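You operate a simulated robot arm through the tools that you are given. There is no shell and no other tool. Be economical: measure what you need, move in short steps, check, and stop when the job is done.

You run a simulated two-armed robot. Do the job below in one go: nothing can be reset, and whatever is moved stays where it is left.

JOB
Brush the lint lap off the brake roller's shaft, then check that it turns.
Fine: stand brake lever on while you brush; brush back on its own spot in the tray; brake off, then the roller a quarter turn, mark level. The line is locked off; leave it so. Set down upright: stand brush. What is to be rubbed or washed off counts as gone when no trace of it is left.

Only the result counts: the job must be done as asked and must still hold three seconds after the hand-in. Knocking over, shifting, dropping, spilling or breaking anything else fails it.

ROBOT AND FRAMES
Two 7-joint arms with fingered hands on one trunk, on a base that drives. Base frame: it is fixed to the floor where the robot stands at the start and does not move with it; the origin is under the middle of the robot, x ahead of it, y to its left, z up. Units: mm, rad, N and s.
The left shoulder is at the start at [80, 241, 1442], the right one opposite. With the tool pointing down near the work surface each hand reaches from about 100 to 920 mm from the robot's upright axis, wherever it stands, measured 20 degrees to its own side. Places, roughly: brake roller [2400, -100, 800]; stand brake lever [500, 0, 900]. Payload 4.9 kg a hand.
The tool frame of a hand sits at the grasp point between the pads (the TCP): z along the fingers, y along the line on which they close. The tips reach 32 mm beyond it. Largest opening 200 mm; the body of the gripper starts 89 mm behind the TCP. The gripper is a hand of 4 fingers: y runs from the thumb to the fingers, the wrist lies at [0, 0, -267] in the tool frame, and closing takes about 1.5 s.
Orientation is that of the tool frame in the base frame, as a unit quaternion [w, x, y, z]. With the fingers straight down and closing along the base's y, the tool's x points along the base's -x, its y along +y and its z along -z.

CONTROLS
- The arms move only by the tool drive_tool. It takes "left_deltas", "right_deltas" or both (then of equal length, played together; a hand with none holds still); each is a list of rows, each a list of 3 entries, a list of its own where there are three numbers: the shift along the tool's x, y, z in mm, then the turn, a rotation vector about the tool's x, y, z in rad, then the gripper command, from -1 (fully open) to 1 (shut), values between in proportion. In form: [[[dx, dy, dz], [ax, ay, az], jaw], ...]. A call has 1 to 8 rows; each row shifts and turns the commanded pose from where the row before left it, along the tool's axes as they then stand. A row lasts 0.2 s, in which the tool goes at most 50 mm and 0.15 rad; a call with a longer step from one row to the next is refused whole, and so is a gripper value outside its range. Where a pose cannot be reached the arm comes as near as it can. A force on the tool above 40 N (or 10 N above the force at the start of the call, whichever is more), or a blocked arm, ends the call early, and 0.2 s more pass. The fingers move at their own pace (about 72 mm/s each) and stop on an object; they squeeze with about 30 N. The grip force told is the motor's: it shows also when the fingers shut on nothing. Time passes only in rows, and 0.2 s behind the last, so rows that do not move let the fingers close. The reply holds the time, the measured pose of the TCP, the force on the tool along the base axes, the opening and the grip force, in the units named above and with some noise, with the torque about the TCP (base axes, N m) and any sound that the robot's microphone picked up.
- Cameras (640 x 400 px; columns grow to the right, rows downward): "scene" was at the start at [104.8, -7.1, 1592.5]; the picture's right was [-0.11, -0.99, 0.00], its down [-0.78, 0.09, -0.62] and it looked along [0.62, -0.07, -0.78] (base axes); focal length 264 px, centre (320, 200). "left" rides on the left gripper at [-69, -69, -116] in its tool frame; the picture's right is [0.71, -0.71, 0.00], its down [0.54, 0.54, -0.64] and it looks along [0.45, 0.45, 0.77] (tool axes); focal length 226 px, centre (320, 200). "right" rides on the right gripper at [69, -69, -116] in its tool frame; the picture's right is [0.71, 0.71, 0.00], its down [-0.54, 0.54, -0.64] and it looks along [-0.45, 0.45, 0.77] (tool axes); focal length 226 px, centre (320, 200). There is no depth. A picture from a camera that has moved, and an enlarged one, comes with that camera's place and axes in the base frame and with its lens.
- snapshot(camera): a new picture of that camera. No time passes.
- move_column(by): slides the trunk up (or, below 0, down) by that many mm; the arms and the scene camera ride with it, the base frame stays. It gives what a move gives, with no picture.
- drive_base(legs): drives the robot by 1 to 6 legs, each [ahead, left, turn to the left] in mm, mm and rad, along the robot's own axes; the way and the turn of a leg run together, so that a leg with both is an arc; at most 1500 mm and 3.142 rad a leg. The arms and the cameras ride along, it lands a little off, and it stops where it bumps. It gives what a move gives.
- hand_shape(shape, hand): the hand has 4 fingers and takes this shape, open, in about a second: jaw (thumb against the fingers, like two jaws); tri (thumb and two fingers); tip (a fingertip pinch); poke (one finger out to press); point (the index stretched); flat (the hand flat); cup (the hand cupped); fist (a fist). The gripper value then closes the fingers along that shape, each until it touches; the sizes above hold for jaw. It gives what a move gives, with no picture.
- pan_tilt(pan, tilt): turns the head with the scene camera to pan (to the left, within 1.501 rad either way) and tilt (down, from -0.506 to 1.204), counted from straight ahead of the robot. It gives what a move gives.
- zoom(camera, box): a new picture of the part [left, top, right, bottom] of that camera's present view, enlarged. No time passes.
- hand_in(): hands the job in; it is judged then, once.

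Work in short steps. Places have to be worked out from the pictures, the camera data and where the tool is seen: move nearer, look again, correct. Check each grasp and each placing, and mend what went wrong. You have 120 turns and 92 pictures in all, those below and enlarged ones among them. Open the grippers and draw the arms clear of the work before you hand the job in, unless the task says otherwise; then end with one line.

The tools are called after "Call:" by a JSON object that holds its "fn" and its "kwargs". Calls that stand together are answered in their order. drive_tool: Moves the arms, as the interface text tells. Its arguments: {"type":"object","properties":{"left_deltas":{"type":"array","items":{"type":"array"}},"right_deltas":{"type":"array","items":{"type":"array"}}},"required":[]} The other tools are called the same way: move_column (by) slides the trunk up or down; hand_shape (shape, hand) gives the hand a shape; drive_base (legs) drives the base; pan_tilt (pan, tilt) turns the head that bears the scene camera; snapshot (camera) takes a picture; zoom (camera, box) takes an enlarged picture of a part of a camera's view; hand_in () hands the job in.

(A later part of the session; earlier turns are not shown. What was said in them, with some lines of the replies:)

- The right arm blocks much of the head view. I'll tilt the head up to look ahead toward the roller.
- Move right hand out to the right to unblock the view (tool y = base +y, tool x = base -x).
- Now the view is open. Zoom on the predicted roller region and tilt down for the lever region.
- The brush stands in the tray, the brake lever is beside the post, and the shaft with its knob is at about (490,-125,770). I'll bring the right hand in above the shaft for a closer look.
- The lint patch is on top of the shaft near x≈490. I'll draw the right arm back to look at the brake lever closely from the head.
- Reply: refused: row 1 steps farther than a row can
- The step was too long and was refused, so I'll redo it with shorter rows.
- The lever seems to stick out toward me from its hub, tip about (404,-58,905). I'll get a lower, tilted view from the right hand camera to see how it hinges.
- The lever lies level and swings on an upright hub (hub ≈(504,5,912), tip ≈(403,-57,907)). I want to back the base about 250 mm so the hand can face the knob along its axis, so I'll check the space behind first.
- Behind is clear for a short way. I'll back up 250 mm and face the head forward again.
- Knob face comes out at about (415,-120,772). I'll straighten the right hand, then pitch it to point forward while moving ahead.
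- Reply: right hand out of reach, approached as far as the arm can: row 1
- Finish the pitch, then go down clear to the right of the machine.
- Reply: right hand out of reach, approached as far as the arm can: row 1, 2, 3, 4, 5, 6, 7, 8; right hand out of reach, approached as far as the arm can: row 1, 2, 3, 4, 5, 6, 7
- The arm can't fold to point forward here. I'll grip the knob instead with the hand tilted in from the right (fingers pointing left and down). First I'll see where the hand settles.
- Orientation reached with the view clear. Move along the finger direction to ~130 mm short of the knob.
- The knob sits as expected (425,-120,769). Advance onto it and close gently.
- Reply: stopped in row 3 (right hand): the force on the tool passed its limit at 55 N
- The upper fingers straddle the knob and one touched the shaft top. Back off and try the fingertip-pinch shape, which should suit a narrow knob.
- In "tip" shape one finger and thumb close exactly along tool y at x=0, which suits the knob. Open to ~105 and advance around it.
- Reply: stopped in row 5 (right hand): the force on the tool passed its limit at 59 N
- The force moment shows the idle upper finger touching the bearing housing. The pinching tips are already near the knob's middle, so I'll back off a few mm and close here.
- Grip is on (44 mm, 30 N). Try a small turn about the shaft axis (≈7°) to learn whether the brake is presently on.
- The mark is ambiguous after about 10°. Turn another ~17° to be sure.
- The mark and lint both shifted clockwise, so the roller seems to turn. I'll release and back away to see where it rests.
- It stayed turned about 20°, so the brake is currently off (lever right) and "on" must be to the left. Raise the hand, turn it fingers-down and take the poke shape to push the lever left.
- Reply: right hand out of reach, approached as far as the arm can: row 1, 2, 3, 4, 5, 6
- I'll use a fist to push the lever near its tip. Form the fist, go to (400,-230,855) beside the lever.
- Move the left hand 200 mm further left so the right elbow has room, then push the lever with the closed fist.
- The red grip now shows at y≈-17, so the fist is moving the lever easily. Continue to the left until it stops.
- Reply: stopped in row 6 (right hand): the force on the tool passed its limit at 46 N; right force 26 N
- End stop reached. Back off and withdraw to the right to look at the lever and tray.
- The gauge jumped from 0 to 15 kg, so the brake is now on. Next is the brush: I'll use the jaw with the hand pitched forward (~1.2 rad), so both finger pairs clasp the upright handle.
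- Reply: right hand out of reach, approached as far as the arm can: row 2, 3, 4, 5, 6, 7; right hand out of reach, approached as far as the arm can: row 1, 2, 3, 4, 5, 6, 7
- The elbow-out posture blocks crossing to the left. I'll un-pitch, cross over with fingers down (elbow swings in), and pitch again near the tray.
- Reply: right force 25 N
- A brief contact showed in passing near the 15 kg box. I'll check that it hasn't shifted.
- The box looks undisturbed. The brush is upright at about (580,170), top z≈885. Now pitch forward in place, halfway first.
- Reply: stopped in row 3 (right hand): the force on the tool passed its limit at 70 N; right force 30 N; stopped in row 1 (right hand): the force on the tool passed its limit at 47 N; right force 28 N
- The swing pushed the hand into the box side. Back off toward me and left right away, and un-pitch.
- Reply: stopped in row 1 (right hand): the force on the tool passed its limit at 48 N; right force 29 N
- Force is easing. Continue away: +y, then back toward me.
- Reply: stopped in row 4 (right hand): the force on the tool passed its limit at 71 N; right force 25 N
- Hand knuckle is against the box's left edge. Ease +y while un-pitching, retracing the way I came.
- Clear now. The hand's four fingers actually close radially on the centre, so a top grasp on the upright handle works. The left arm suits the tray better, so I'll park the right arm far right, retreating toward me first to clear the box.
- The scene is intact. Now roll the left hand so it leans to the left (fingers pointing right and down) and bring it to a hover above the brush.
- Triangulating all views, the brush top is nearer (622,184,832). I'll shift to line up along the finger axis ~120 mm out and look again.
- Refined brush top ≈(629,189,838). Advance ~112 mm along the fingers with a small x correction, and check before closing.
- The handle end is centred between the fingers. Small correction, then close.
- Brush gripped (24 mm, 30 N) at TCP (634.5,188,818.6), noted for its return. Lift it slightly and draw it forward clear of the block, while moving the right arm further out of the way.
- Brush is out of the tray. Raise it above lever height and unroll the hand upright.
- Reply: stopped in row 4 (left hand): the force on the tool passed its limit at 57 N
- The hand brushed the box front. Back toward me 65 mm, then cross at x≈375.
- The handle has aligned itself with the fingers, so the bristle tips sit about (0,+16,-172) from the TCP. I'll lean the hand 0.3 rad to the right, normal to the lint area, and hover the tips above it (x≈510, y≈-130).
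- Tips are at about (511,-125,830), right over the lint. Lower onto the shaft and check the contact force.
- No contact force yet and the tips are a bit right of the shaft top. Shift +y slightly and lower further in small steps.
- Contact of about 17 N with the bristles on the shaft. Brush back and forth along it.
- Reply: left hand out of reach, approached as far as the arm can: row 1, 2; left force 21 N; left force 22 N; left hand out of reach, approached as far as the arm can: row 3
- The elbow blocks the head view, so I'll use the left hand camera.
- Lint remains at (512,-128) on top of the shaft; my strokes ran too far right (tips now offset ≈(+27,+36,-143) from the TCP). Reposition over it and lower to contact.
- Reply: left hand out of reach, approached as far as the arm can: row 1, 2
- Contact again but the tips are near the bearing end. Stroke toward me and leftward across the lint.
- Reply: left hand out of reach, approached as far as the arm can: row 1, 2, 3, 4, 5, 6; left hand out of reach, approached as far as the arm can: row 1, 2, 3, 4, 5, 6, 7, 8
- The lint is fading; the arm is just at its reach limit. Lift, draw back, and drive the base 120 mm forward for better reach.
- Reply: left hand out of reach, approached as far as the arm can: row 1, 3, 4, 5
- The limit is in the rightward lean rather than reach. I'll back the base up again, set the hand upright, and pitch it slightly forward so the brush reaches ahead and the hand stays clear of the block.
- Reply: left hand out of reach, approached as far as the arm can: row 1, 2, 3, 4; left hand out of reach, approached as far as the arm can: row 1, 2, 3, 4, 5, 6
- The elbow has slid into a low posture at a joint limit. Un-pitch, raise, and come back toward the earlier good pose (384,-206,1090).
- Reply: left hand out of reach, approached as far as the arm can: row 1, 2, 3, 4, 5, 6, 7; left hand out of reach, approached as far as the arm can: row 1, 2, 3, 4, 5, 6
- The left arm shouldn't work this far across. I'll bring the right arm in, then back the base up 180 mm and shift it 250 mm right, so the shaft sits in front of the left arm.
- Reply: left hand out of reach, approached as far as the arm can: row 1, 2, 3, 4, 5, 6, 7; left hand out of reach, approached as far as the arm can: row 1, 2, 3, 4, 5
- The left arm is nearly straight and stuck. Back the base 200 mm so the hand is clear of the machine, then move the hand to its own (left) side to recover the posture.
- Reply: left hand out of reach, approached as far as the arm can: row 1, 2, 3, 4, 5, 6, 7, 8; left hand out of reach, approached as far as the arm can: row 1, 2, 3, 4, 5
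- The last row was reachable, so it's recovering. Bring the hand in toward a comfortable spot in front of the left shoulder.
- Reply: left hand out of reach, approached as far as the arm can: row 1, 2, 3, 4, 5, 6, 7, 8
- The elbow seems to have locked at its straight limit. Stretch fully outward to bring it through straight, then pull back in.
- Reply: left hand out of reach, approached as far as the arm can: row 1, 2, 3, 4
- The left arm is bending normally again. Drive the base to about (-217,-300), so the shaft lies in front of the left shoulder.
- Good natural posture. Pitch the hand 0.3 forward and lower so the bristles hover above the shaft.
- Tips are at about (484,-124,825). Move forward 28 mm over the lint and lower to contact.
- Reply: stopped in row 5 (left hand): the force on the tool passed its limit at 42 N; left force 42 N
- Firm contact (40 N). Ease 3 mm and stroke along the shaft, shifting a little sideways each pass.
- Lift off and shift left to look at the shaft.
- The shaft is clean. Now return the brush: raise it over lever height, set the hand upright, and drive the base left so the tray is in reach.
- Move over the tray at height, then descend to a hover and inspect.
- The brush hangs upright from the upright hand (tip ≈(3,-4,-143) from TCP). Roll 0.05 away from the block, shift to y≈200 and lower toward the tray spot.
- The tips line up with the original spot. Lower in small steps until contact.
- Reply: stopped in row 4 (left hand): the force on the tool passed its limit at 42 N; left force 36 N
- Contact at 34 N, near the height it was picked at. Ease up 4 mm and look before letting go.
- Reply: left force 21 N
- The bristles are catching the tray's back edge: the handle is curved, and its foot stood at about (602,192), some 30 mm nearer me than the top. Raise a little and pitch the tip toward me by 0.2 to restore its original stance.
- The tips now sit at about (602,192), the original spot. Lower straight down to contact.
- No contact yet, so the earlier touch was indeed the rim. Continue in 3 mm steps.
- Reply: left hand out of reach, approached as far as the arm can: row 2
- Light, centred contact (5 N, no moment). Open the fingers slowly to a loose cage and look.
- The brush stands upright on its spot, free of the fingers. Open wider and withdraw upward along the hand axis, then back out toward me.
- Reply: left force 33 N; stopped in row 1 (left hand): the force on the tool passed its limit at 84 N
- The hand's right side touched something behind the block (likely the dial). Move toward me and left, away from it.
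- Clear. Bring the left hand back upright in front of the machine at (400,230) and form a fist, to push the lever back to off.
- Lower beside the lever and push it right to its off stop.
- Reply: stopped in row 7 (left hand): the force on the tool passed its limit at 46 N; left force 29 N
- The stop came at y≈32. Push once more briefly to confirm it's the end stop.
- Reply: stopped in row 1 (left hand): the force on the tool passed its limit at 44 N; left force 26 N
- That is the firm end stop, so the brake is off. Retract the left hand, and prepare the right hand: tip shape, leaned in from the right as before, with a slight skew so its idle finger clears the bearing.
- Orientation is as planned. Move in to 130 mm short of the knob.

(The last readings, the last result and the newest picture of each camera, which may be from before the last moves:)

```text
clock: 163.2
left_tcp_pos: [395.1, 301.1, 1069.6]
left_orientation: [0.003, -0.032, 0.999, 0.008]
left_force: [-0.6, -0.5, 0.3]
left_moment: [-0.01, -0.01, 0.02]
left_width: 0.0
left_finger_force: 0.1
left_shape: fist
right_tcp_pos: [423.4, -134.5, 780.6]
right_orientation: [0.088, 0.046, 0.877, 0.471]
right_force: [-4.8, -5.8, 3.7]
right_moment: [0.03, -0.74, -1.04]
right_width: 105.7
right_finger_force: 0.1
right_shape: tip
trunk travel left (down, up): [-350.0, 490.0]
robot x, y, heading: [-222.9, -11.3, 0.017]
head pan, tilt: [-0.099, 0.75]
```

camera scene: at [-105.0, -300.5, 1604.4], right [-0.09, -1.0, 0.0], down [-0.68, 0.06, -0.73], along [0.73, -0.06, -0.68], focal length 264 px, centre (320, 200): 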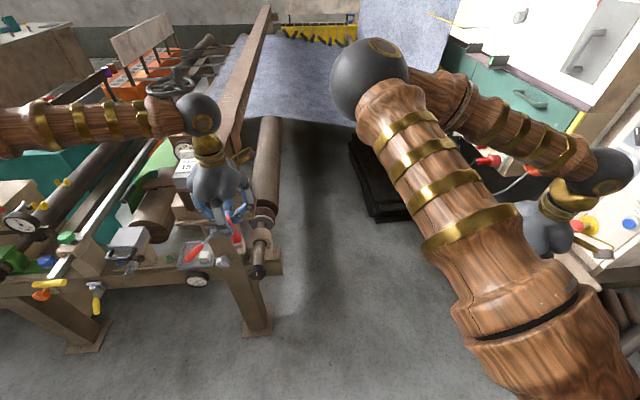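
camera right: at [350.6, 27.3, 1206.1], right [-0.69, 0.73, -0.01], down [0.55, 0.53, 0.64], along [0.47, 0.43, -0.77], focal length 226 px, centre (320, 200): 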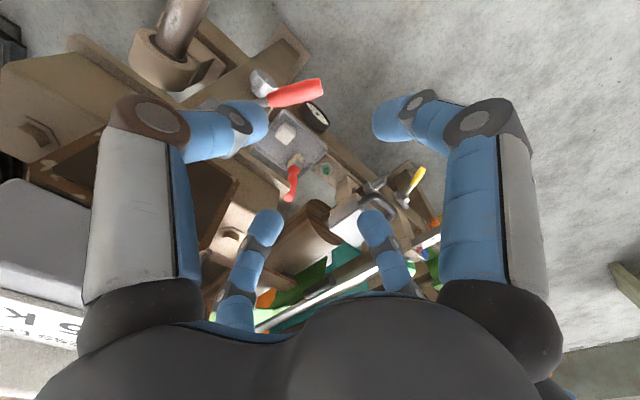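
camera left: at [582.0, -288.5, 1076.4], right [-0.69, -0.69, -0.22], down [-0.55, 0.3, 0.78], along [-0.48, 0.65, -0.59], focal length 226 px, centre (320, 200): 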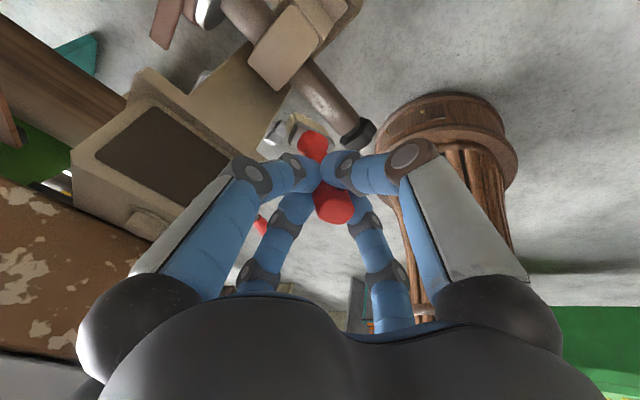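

Tiny touch only; back off 3 mm, grip, then turn 42° clockwise about the shaft axis.

Call:
{"fn": "drive_tool", "kwargs": {"right_deltas": [[[0, 0, -3], [0, 0, 0], 1], [[0, 0, 0], [0, 0, 0], 1], [[0, 0, 0], [0, 0, 0], 1], [[0, 0, 0], [0, 0, 0], 1], [[0, 0, 0], [0, 0, 0], 1]]}}

Call:
{"fn": "drive_tool", "kwargs": {"right_deltas": [[[0, -1.8, 0], [-0.09, 0, 0.018], 1], [[0, -1.8, 0], [-0.09, 0, 0.018], 1], [[0, -1.8, 0], [-0.09, 0, 0.018], 1], [[0, -1.8, 0], [-0.09, 0, 0.018], 1], [[0, -1.8, 0], [-0.09, 0, 0.018], 1], [[0, -1.8, 0], [-0.09, 0, 0.018], 1], [[0, -1.8, 0], [-0.09, 0, 0.018], 1], [[0, -1.8, 0], [-0.09, 0, 0.018], 1]]}}

```text
clock: 164.4
left_tcp_pos: [396.4, 302.8, 1069.1]
left_orientation: [0.002, -0.033, 0.999, 0.007]
left_force: [-0.6, -0.7, 0.3]
left_moment: [0.01, 0.02, 0.01]
left_width: 0.0
left_finger_force: 0.0
left_shape: fist
right_tcp_pos: [422.3, -135.2, 781.8]
right_orientation: [0.087, 0.047, 0.877, 0.47]
right_force: [-3.0, -2.9, -0.1]
right_moment: [-0.01, -0.57, -0.84]
right_width: 51.0
right_finger_force: 29.9
right_shape: tip
trunk travel left (down, up): [-350.0, 490.0]
robot x, y, heading: [-222.2, -11.1, 0.013]
head pan, tilt: [-0.099, 0.75]
```

```text
clock: 166.2
left_tcp_pos: [392.5, 303.4, 1070.8]
left_orientation: [0.004, -0.033, 0.999, 0.007]
left_force: [0.0, -0.2, 0.6]
left_moment: [0.01, 0.03, -0.02]
left_width: 0.1
left_finger_force: 0.0
left_shape: fist
right_tcp_pos: [441.6, -137.9, 755.0]
right_orientation: [0.066, 0.071, 0.648, 0.756]
right_force: [-15.3, 1.3, 28.8]
right_moment: [0.29, -0.28, -0.89]
right_width: 47.2
right_finger_force: 30.1
right_shape: tip
right hand out of reach, approached as far as the arm can: row 7, 8
trunk travel left (down, up): [-350.0, 490.0]
robot x, y, heading: [-225.9, -11.0, 0.021]
head pan, tilt: [-0.099, 0.75]
```

Hand turned 42° (with some drift at the end). Release, back off, and swing back for the second bite.

Call:
{"fn": "drive_tool", "kwargs": {"right_deltas": [[[0, 0, 0], [0, 0, 0], -0.1], [[0, 0, 0], [0, 0, 0], -0.1], [[0, 0, 0], [0, 0, 0], -0.1], [[0, 0, -35], [0, 0, 0], -0.1], [[0, 0, -40], [0, 0, 0], -0.1]]}}

Call:
{"fn": "drive_tool", "kwargs": {"right_deltas": [[[0, 10, 0], [0.09, 0, -0.018], -0.1], [[0, 10, 0], [0.09, 0, -0.018], -0.1], [[0, 10, 0], [0.09, 0, -0.018], -0.1], [[0, 10, 0], [0.09, 0, -0.018], -0.1], [[0, 10, 0], [0.09, 0, -0.018], -0.1], [[0, 10, 0], [0.09, 0, -0.018], -0.1], [[0, 5, 0], [0.09, 0, -0.018], -0.1], [[0, 5, 0], [0.09, 0, -0.018], -0.1]]}}

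```text
clock: 167.4
left_tcp_pos: [395.4, 302.3, 1068.1]
left_orientation: [0.003, -0.033, 0.999, 0.008]
left_force: [-0.1, -1.1, 0.2]
left_moment: [0.0, -0.01, 0.01]
left_width: 0.1
left_finger_force: 0.0
left_shape: fist
right_tcp_pos: [428.3, -211.8, 739.7]
right_orientation: [0.063, 0.075, 0.65, 0.754]
right_force: [0.0, 0.7, -0.2]
right_moment: [-0.03, 0.02, -0.01]
right_width: 109.7
right_finger_force: 0.0
right_shape: tip
trunk travel left (down, up): [-350.0, 490.0]
robot x, y, heading: [-221.9, -11.4, 0.02]
head pan, tilt: [-0.099, 0.75]
```

```text
clock: 169.2
left_tcp_pos: [395.1, 304.4, 1068.3]
left_orientation: [0.002, -0.033, 0.999, 0.008]
left_force: [0.3, 0.6, -0.7]
left_moment: [0.01, 0.02, -0.01]
left_width: 0.0
left_finger_force: 0.1
left_shape: fist
right_tcp_pos: [426.1, -201.5, 809.0]
right_orientation: [0.087, 0.046, 0.878, 0.469]
right_force: [0.0, 0.3, -0.9]
right_moment: [-0.02, -0.02, -0.03]
right_width: 109.4
right_finger_force: 0.0
right_shape: tip
trunk travel left (down, up): [-350.0, 490.0]
robot x, y, heading: [-227.0, -11.9, 0.018]
head pan, tilt: [-0.099, 0.75]
```

Call:
{"fn": "zoom", "kwargs": {"camera": "scene", "box": [300, 200, 350, 270]}}

```text
5.71 times, centred on (325, 235) of scene
camera zoom: at [-112.0, -15.7, 1604.5], right [-0.08, -1.0, 0.0], down [-0.68, 0.06, -0.73], along [0.73, -0.06, -0.68], focal length 1510 px, centre (291, 0)
```

zoom: 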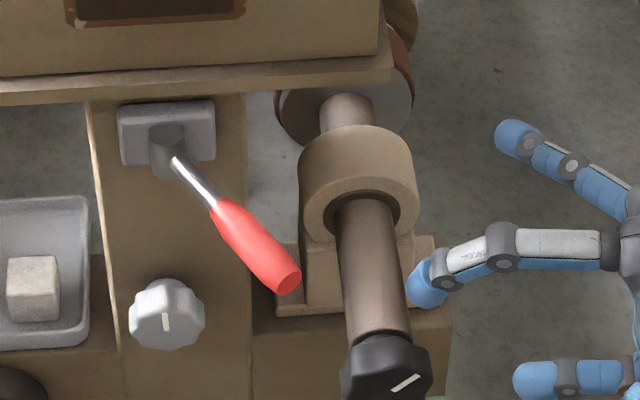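

The brake is off and the mark stands about 34° short of level, so the first bite turned a true 42°. Take a second bite of 34° at the same grip pose.

Call:
{"fn": "drive_tool", "kwargs": {"right_deltas": [[[17.6, 14, 0], [0, 0, 0], -0.05], [[0, 0, 25], [0, 0, 0], -0.05], [[0, 0, 25], [0, 0, 0], -0.05], [[0, 0, 18], [0, 0, 0], -0.05]]}}

Call:
{"fn": "drive_tool", "kwargs": {"right_deltas": [[[0, 0, 0], [0, 0, 0], 1], [[0, 0, 0], [0, 0, 0], 1], [[0, 0, 0], [0, 0, 0], 1], [[0, 0, 0], [0, 0, 0], 1], [[0, 0, 0], [0, 0, 0], 1]]}}

```text
clock: 170.2
left_tcp_pos: [395.4, 301.9, 1070.3]
left_orientation: [0.003, -0.033, 0.999, 0.007]
left_force: [-0.6, 0.0, 0.1]
left_moment: [0.06, -0.02, -0.01]
left_width: 0.0
left_finger_force: 0.0
left_shape: fist
right_tcp_pos: [423.0, -136.9, 781.1]
right_orientation: [0.088, 0.047, 0.877, 0.47]
right_force: [-2.9, -4.7, 2.3]
right_moment: [-0.03, -0.41, -0.65]
right_width: 105.6
right_finger_force: 0.0
right_shape: tip
trunk travel left (down, up): [-350.0, 490.0]
robot x, y, heading: [-224.0, -8.8, 0.011]
head pan, tilt: [-0.099, 0.75]
```

```text
clock: 171.4
left_tcp_pos: [395.4, 302.8, 1068.4]
left_orientation: [0.003, -0.033, 0.999, 0.007]
left_force: [0.6, -0.7, -0.4]
left_moment: [0.0, 0.01, -0.01]
left_width: 0.0
left_finger_force: 0.1
left_shape: fist
right_tcp_pos: [422.9, -134.7, 780.8]
right_orientation: [0.086, 0.046, 0.877, 0.47]
right_force: [-7.2, -4.5, -0.1]
right_moment: [-0.04, -0.7, -1.32]
right_width: 50.4
right_finger_force: 30.1
right_shape: tip
trunk travel left (down, up): [-350.0, 490.0]
robot x, y, heading: [-222.2, -12.7, 0.014]
head pan, tilt: [-0.099, 0.75]
```

Call:
{"fn": "drive_tool", "kwargs": {"right_deltas": [[[0, -1.7, 0], [-0.083, 0, 0.0166], 1], [[0, -1.7, 0], [-0.083, 0, 0.0166], 1], [[0, -1.7, 0], [-0.083, 0, 0.0166], 1], [[0, -1.7, 0], [-0.083, 0, 0.0166], 1], [[0, -1.7, 0], [-0.083, 0, 0.0166], 1], [[0, -1.7, 0], [-0.083, 0, 0.0166], 1], [[0, -1.7, 0], [-0.083, 0, 0.0166], 1]]}}

```text
clock: 173.0
left_tcp_pos: [394.4, 302.5, 1069.5]
left_orientation: [0.004, -0.033, 0.999, 0.009]
left_force: [-0.1, -1.0, 0.5]
left_moment: [0.02, -0.01, -0.02]
left_width: 0.2
left_finger_force: 0.0
left_shape: fist
right_tcp_pos: [424.7, -139.6, 768.4]
right_orientation: [0.07, 0.069, 0.702, 0.706]
right_force: [-10.6, -0.5, 9.0]
right_moment: [-0.03, -0.33, -0.52]
right_width: 50.4
right_finger_force: 28.9
right_shape: tip
right hand out of reach, approached as far as the arm can: row 7
trunk travel left (down, up): [-350.0, 490.0]
robot x, y, heading: [-224.1, -18.7, 0.016]
head pan, tilt: [-0.099, 0.75]
```

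The hand turned 34.0°. Release and back well clear, then check with the last picture.

Call:
{"fn": "drive_tool", "kwargs": {"right_deltas": [[[0, 0, 0], [0, 0, 0], 0.2], [[0, 0, 0], [0, 0, 0], -0.1], [[0, 0, 0], [0, 0, 0], -0.1], [[0, 0, -30], [0, 0, 0], -0.1], [[0, 0, -40], [0, 0, 0], -0.1], [[0, 0, -40], [0, 0, 0], -0.1]]}}

Call:
{"fn": "zoom", "kwargs": {"camera": "scene", "box": [240, 195, 350, 285]}}

```text
clock: 174.4
left_tcp_pos: [395.1, 302.1, 1069.9]
left_orientation: [0.003, -0.034, 0.999, 0.008]
left_force: [-0.1, -0.6, 0.2]
left_moment: [0.02, -0.02, -0.02]
left_width: 0.2
left_finger_force: 0.0
left_shape: fist
right_tcp_pos: [413.7, -247.6, 757.7]
right_orientation: [0.068, 0.069, 0.702, 0.705]
right_force: [0.8, 0.2, 0.2]
right_moment: [0.0, -0.02, 0.02]
right_width: 109.3
right_finger_force: 0.1
right_shape: tip
right hand out of reach, approached as far as the arm can: row 4, 5, 6
trunk travel left (down, up): [-350.0, 490.0]
robot x, y, heading: [-221.6, -13.2, 0.017]
head pan, tilt: [-0.099, 0.75]
```

```text
4.44 times, centred on (295, 240) of scene
camera zoom: at [-111.7, -18.5, 1604.5], right [-0.08, -1.0, 0.0], down [-0.68, 0.06, -0.73], along [0.73, -0.06, -0.68], focal length 1174 px, centre (431, 22)
```

zoom: 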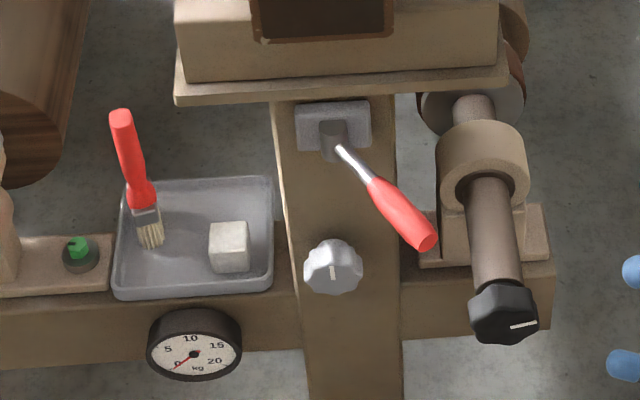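

The brush stands on its spot, the gauge reads 0, the lever is off, and the shaft is clean. The mark is still roughly 8° short of level, so I'll take a small corrective bite from a slightly swung-back hand.

Call:
{"fn": "drive_tool", "kwargs": {"right_deltas": [[[6, 19, 0], [0.098, 0, -0.02], -0.05], [[6, 19, 0], [0.098, 0, -0.02], -0.05], [[0, 0, 30], [0, 0, 0], -0.05], [[0, 0, 30], [0, 0, 0], -0.05], [[0, 0, 30], [0, 0, 0], -0.05]]}}

```text
clock: 175.6
left_tcp_pos: [396.2, 302.7, 1067.6]
left_orientation: [0.002, -0.033, 0.999, 0.007]
left_force: [0.6, -0.6, -0.1]
left_moment: [-0.01, 0.0, 0.01]
left_width: 0.0
left_finger_force: 0.2
left_shape: fist
right_tcp_pos: [420.6, -156.7, 778.1]
right_orientation: [0.077, 0.063, 0.769, 0.632]
right_force: [-0.3, 0.0, 0.0]
right_moment: [-0.02, 0.0, 0.01]
right_width: 105.5
right_finger_force: 0.1
right_shape: tip
trunk travel left (down, up): [-350.0, 490.0]
robot x, y, heading: [-224.9, -10.1, 0.011]
head pan, tilt: [-0.099, 0.75]
```

Call:
{"fn": "drive_tool", "kwargs": {"right_deltas": [[[1.4, 0.7, 18], [0, 0, 0], -0.05], [[0, 0, 0], [0, 0, 0], 1], [[0, 0, 0], [0, 0, 0], 1], [[0, 0, 0], [0, 0, 0], 1], [[0, 0, 0], [0, 0, 0], 1], [[0, 0, 0], [0, 0, 0], 1]]}}

Call:
{"fn": "drive_tool", "kwargs": {"right_deltas": [[[0, -1.3, 0], [-0.065, 0, 0.013], 1], [[0, -1.3, 0], [-0.065, 0, 0.013], 1], [[0, -1.3, 0], [-0.06, 0, 0.012], 1]]}}

```text
clock: 177.0
left_tcp_pos: [395.7, 301.8, 1068.9]
left_orientation: [0.002, -0.033, 0.999, 0.008]
left_force: [0.2, 1.0, 0.5]
left_moment: [-0.01, 0.01, 0.0]
left_width: 0.0
left_finger_force: 0.0
left_shape: fist
right_tcp_pos: [420.5, -140.8, 776.2]
right_orientation: [0.076, 0.063, 0.768, 0.633]
right_force: [-5.6, -5.8, -0.4]
right_moment: [-0.05, -0.09, -1.16]
right_width: 51.5
right_finger_force: 30.0
right_shape: tip
trunk travel left (down, up): [-350.0, 490.0]
robot x, y, heading: [-221.7, -10.3, 0.016]
head pan, tilt: [-0.099, 0.75]
```

```text
clock: 177.8
left_tcp_pos: [393.9, 302.4, 1070.5]
left_orientation: [0.003, -0.033, 0.999, 0.008]
left_force: [0.4, -0.3, -0.5]
left_moment: [0.06, 0.02, -0.01]
left_width: 0.1
left_finger_force: 0.1
left_shape: fist
right_tcp_pos: [423.2, -140.4, 771.7]
right_orientation: [0.07, 0.069, 0.704, 0.703]
right_force: [-15.9, -8.9, 8.6]
right_moment: [-0.02, -0.22, -0.4]
right_width: 51.8
right_finger_force: 30.0
right_shape: tip
right hand out of reach, approached as far as the arm can: row 3
trunk travel left (down, up): [-350.0, 490.0]
robot x, y, heading: [-221.7, -8.4, 0.01]
head pan, tilt: [-0.099, 0.75]
```

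The hand turned 11° with no wind-up torque. Release, withdraw the right arm clear, and open the left hand.

Call:
{"fn": "drive_tool", "kwargs": {"right_deltas": [[[0, 0, 0], [0, 0, 0], 0.2], [[0, 0, 0], [0, 0, 0], -0.1], [[0, 0, 0], [0, 0, 0], -0.3], [[0, 0, -30], [0, 0, 0], -0.3], [[0, 0, -40], [0, 0, 0], -0.3], [[0, 0, -40], [0, 0, 0], -1], [[0, 0, -45], [0, 0, 0], -1], [[0, 0, -45], [0, 0, 0], -1]]}}

Call:
{"fn": "hand_shape", "kwargs": {"hand": "left", "shape": "jaw"}}

```text
clock: 179.6
left_tcp_pos: [395.7, 301.8, 1069.2]
left_orientation: [0.003, -0.033, 0.999, 0.008]
left_force: [-0.4, -0.4, 0.3]
left_moment: [0.01, -0.02, 0.04]
left_width: 0.1
left_finger_force: 0.1
left_shape: fist
right_tcp_pos: [401.6, -337.2, 755.3]
right_orientation: [0.069, 0.068, 0.704, 0.704]
right_force: [-0.1, 0.2, -0.3]
right_moment: [0.05, 0.01, 0.0]
right_width: 200.0
right_finger_force: 0.0
right_shape: tip
right hand out of reach, approached as far as the arm can: row 4, 5, 6, 7, 8
trunk travel left (down, up): [-350.0, 490.0]
robot x, y, heading: [-221.5, -12.3, 0.014]
head pan, tilt: [-0.099, 0.75]
```

```text
clock: 180.5
left_tcp_pos: [395.6, 303.7, 1069.3]
left_orientation: [0.004, -0.033, 0.999, 0.007]
left_force: [0.3, 0.4, 0.2]
left_moment: [-0.02, 0.01, 0.04]
left_width: 199.9
left_finger_force: 0.0
left_shape: jaw
right_tcp_pos: [401.8, -336.4, 755.8]
right_orientation: [0.07, 0.068, 0.705, 0.702]
right_force: [-1.0, 0.0, -0.1]
right_moment: [0.01, -0.01, -0.02]
right_width: 200.0
right_finger_force: 0.1
right_shape: tip
trunk travel left (down, up): [-350.0, 490.0]
robot x, y, heading: [-225.0, -12.5, 0.013]
head pan, tilt: [-0.099, 0.75]
```

Both hands are open and clear of the work, and all the steps are done. Handing in.

Call:
{"fn": "hand_in", "kwargs": {}}

```text
The job is handed in.
```

The lint is off the shaft as far as the camera shows, the brush stands upright on its tray spot, and the brake is off (gauge 0 kg). The roller turned about a quarter turn; its mark should be level, but I made the last small correction with no pictures left, so it is judged from the hand's motion. I also turned the roller slightly with the brake still off before brushing, and the hands bumped the load box and something behind it, though nothing looked shifted in later pictures.
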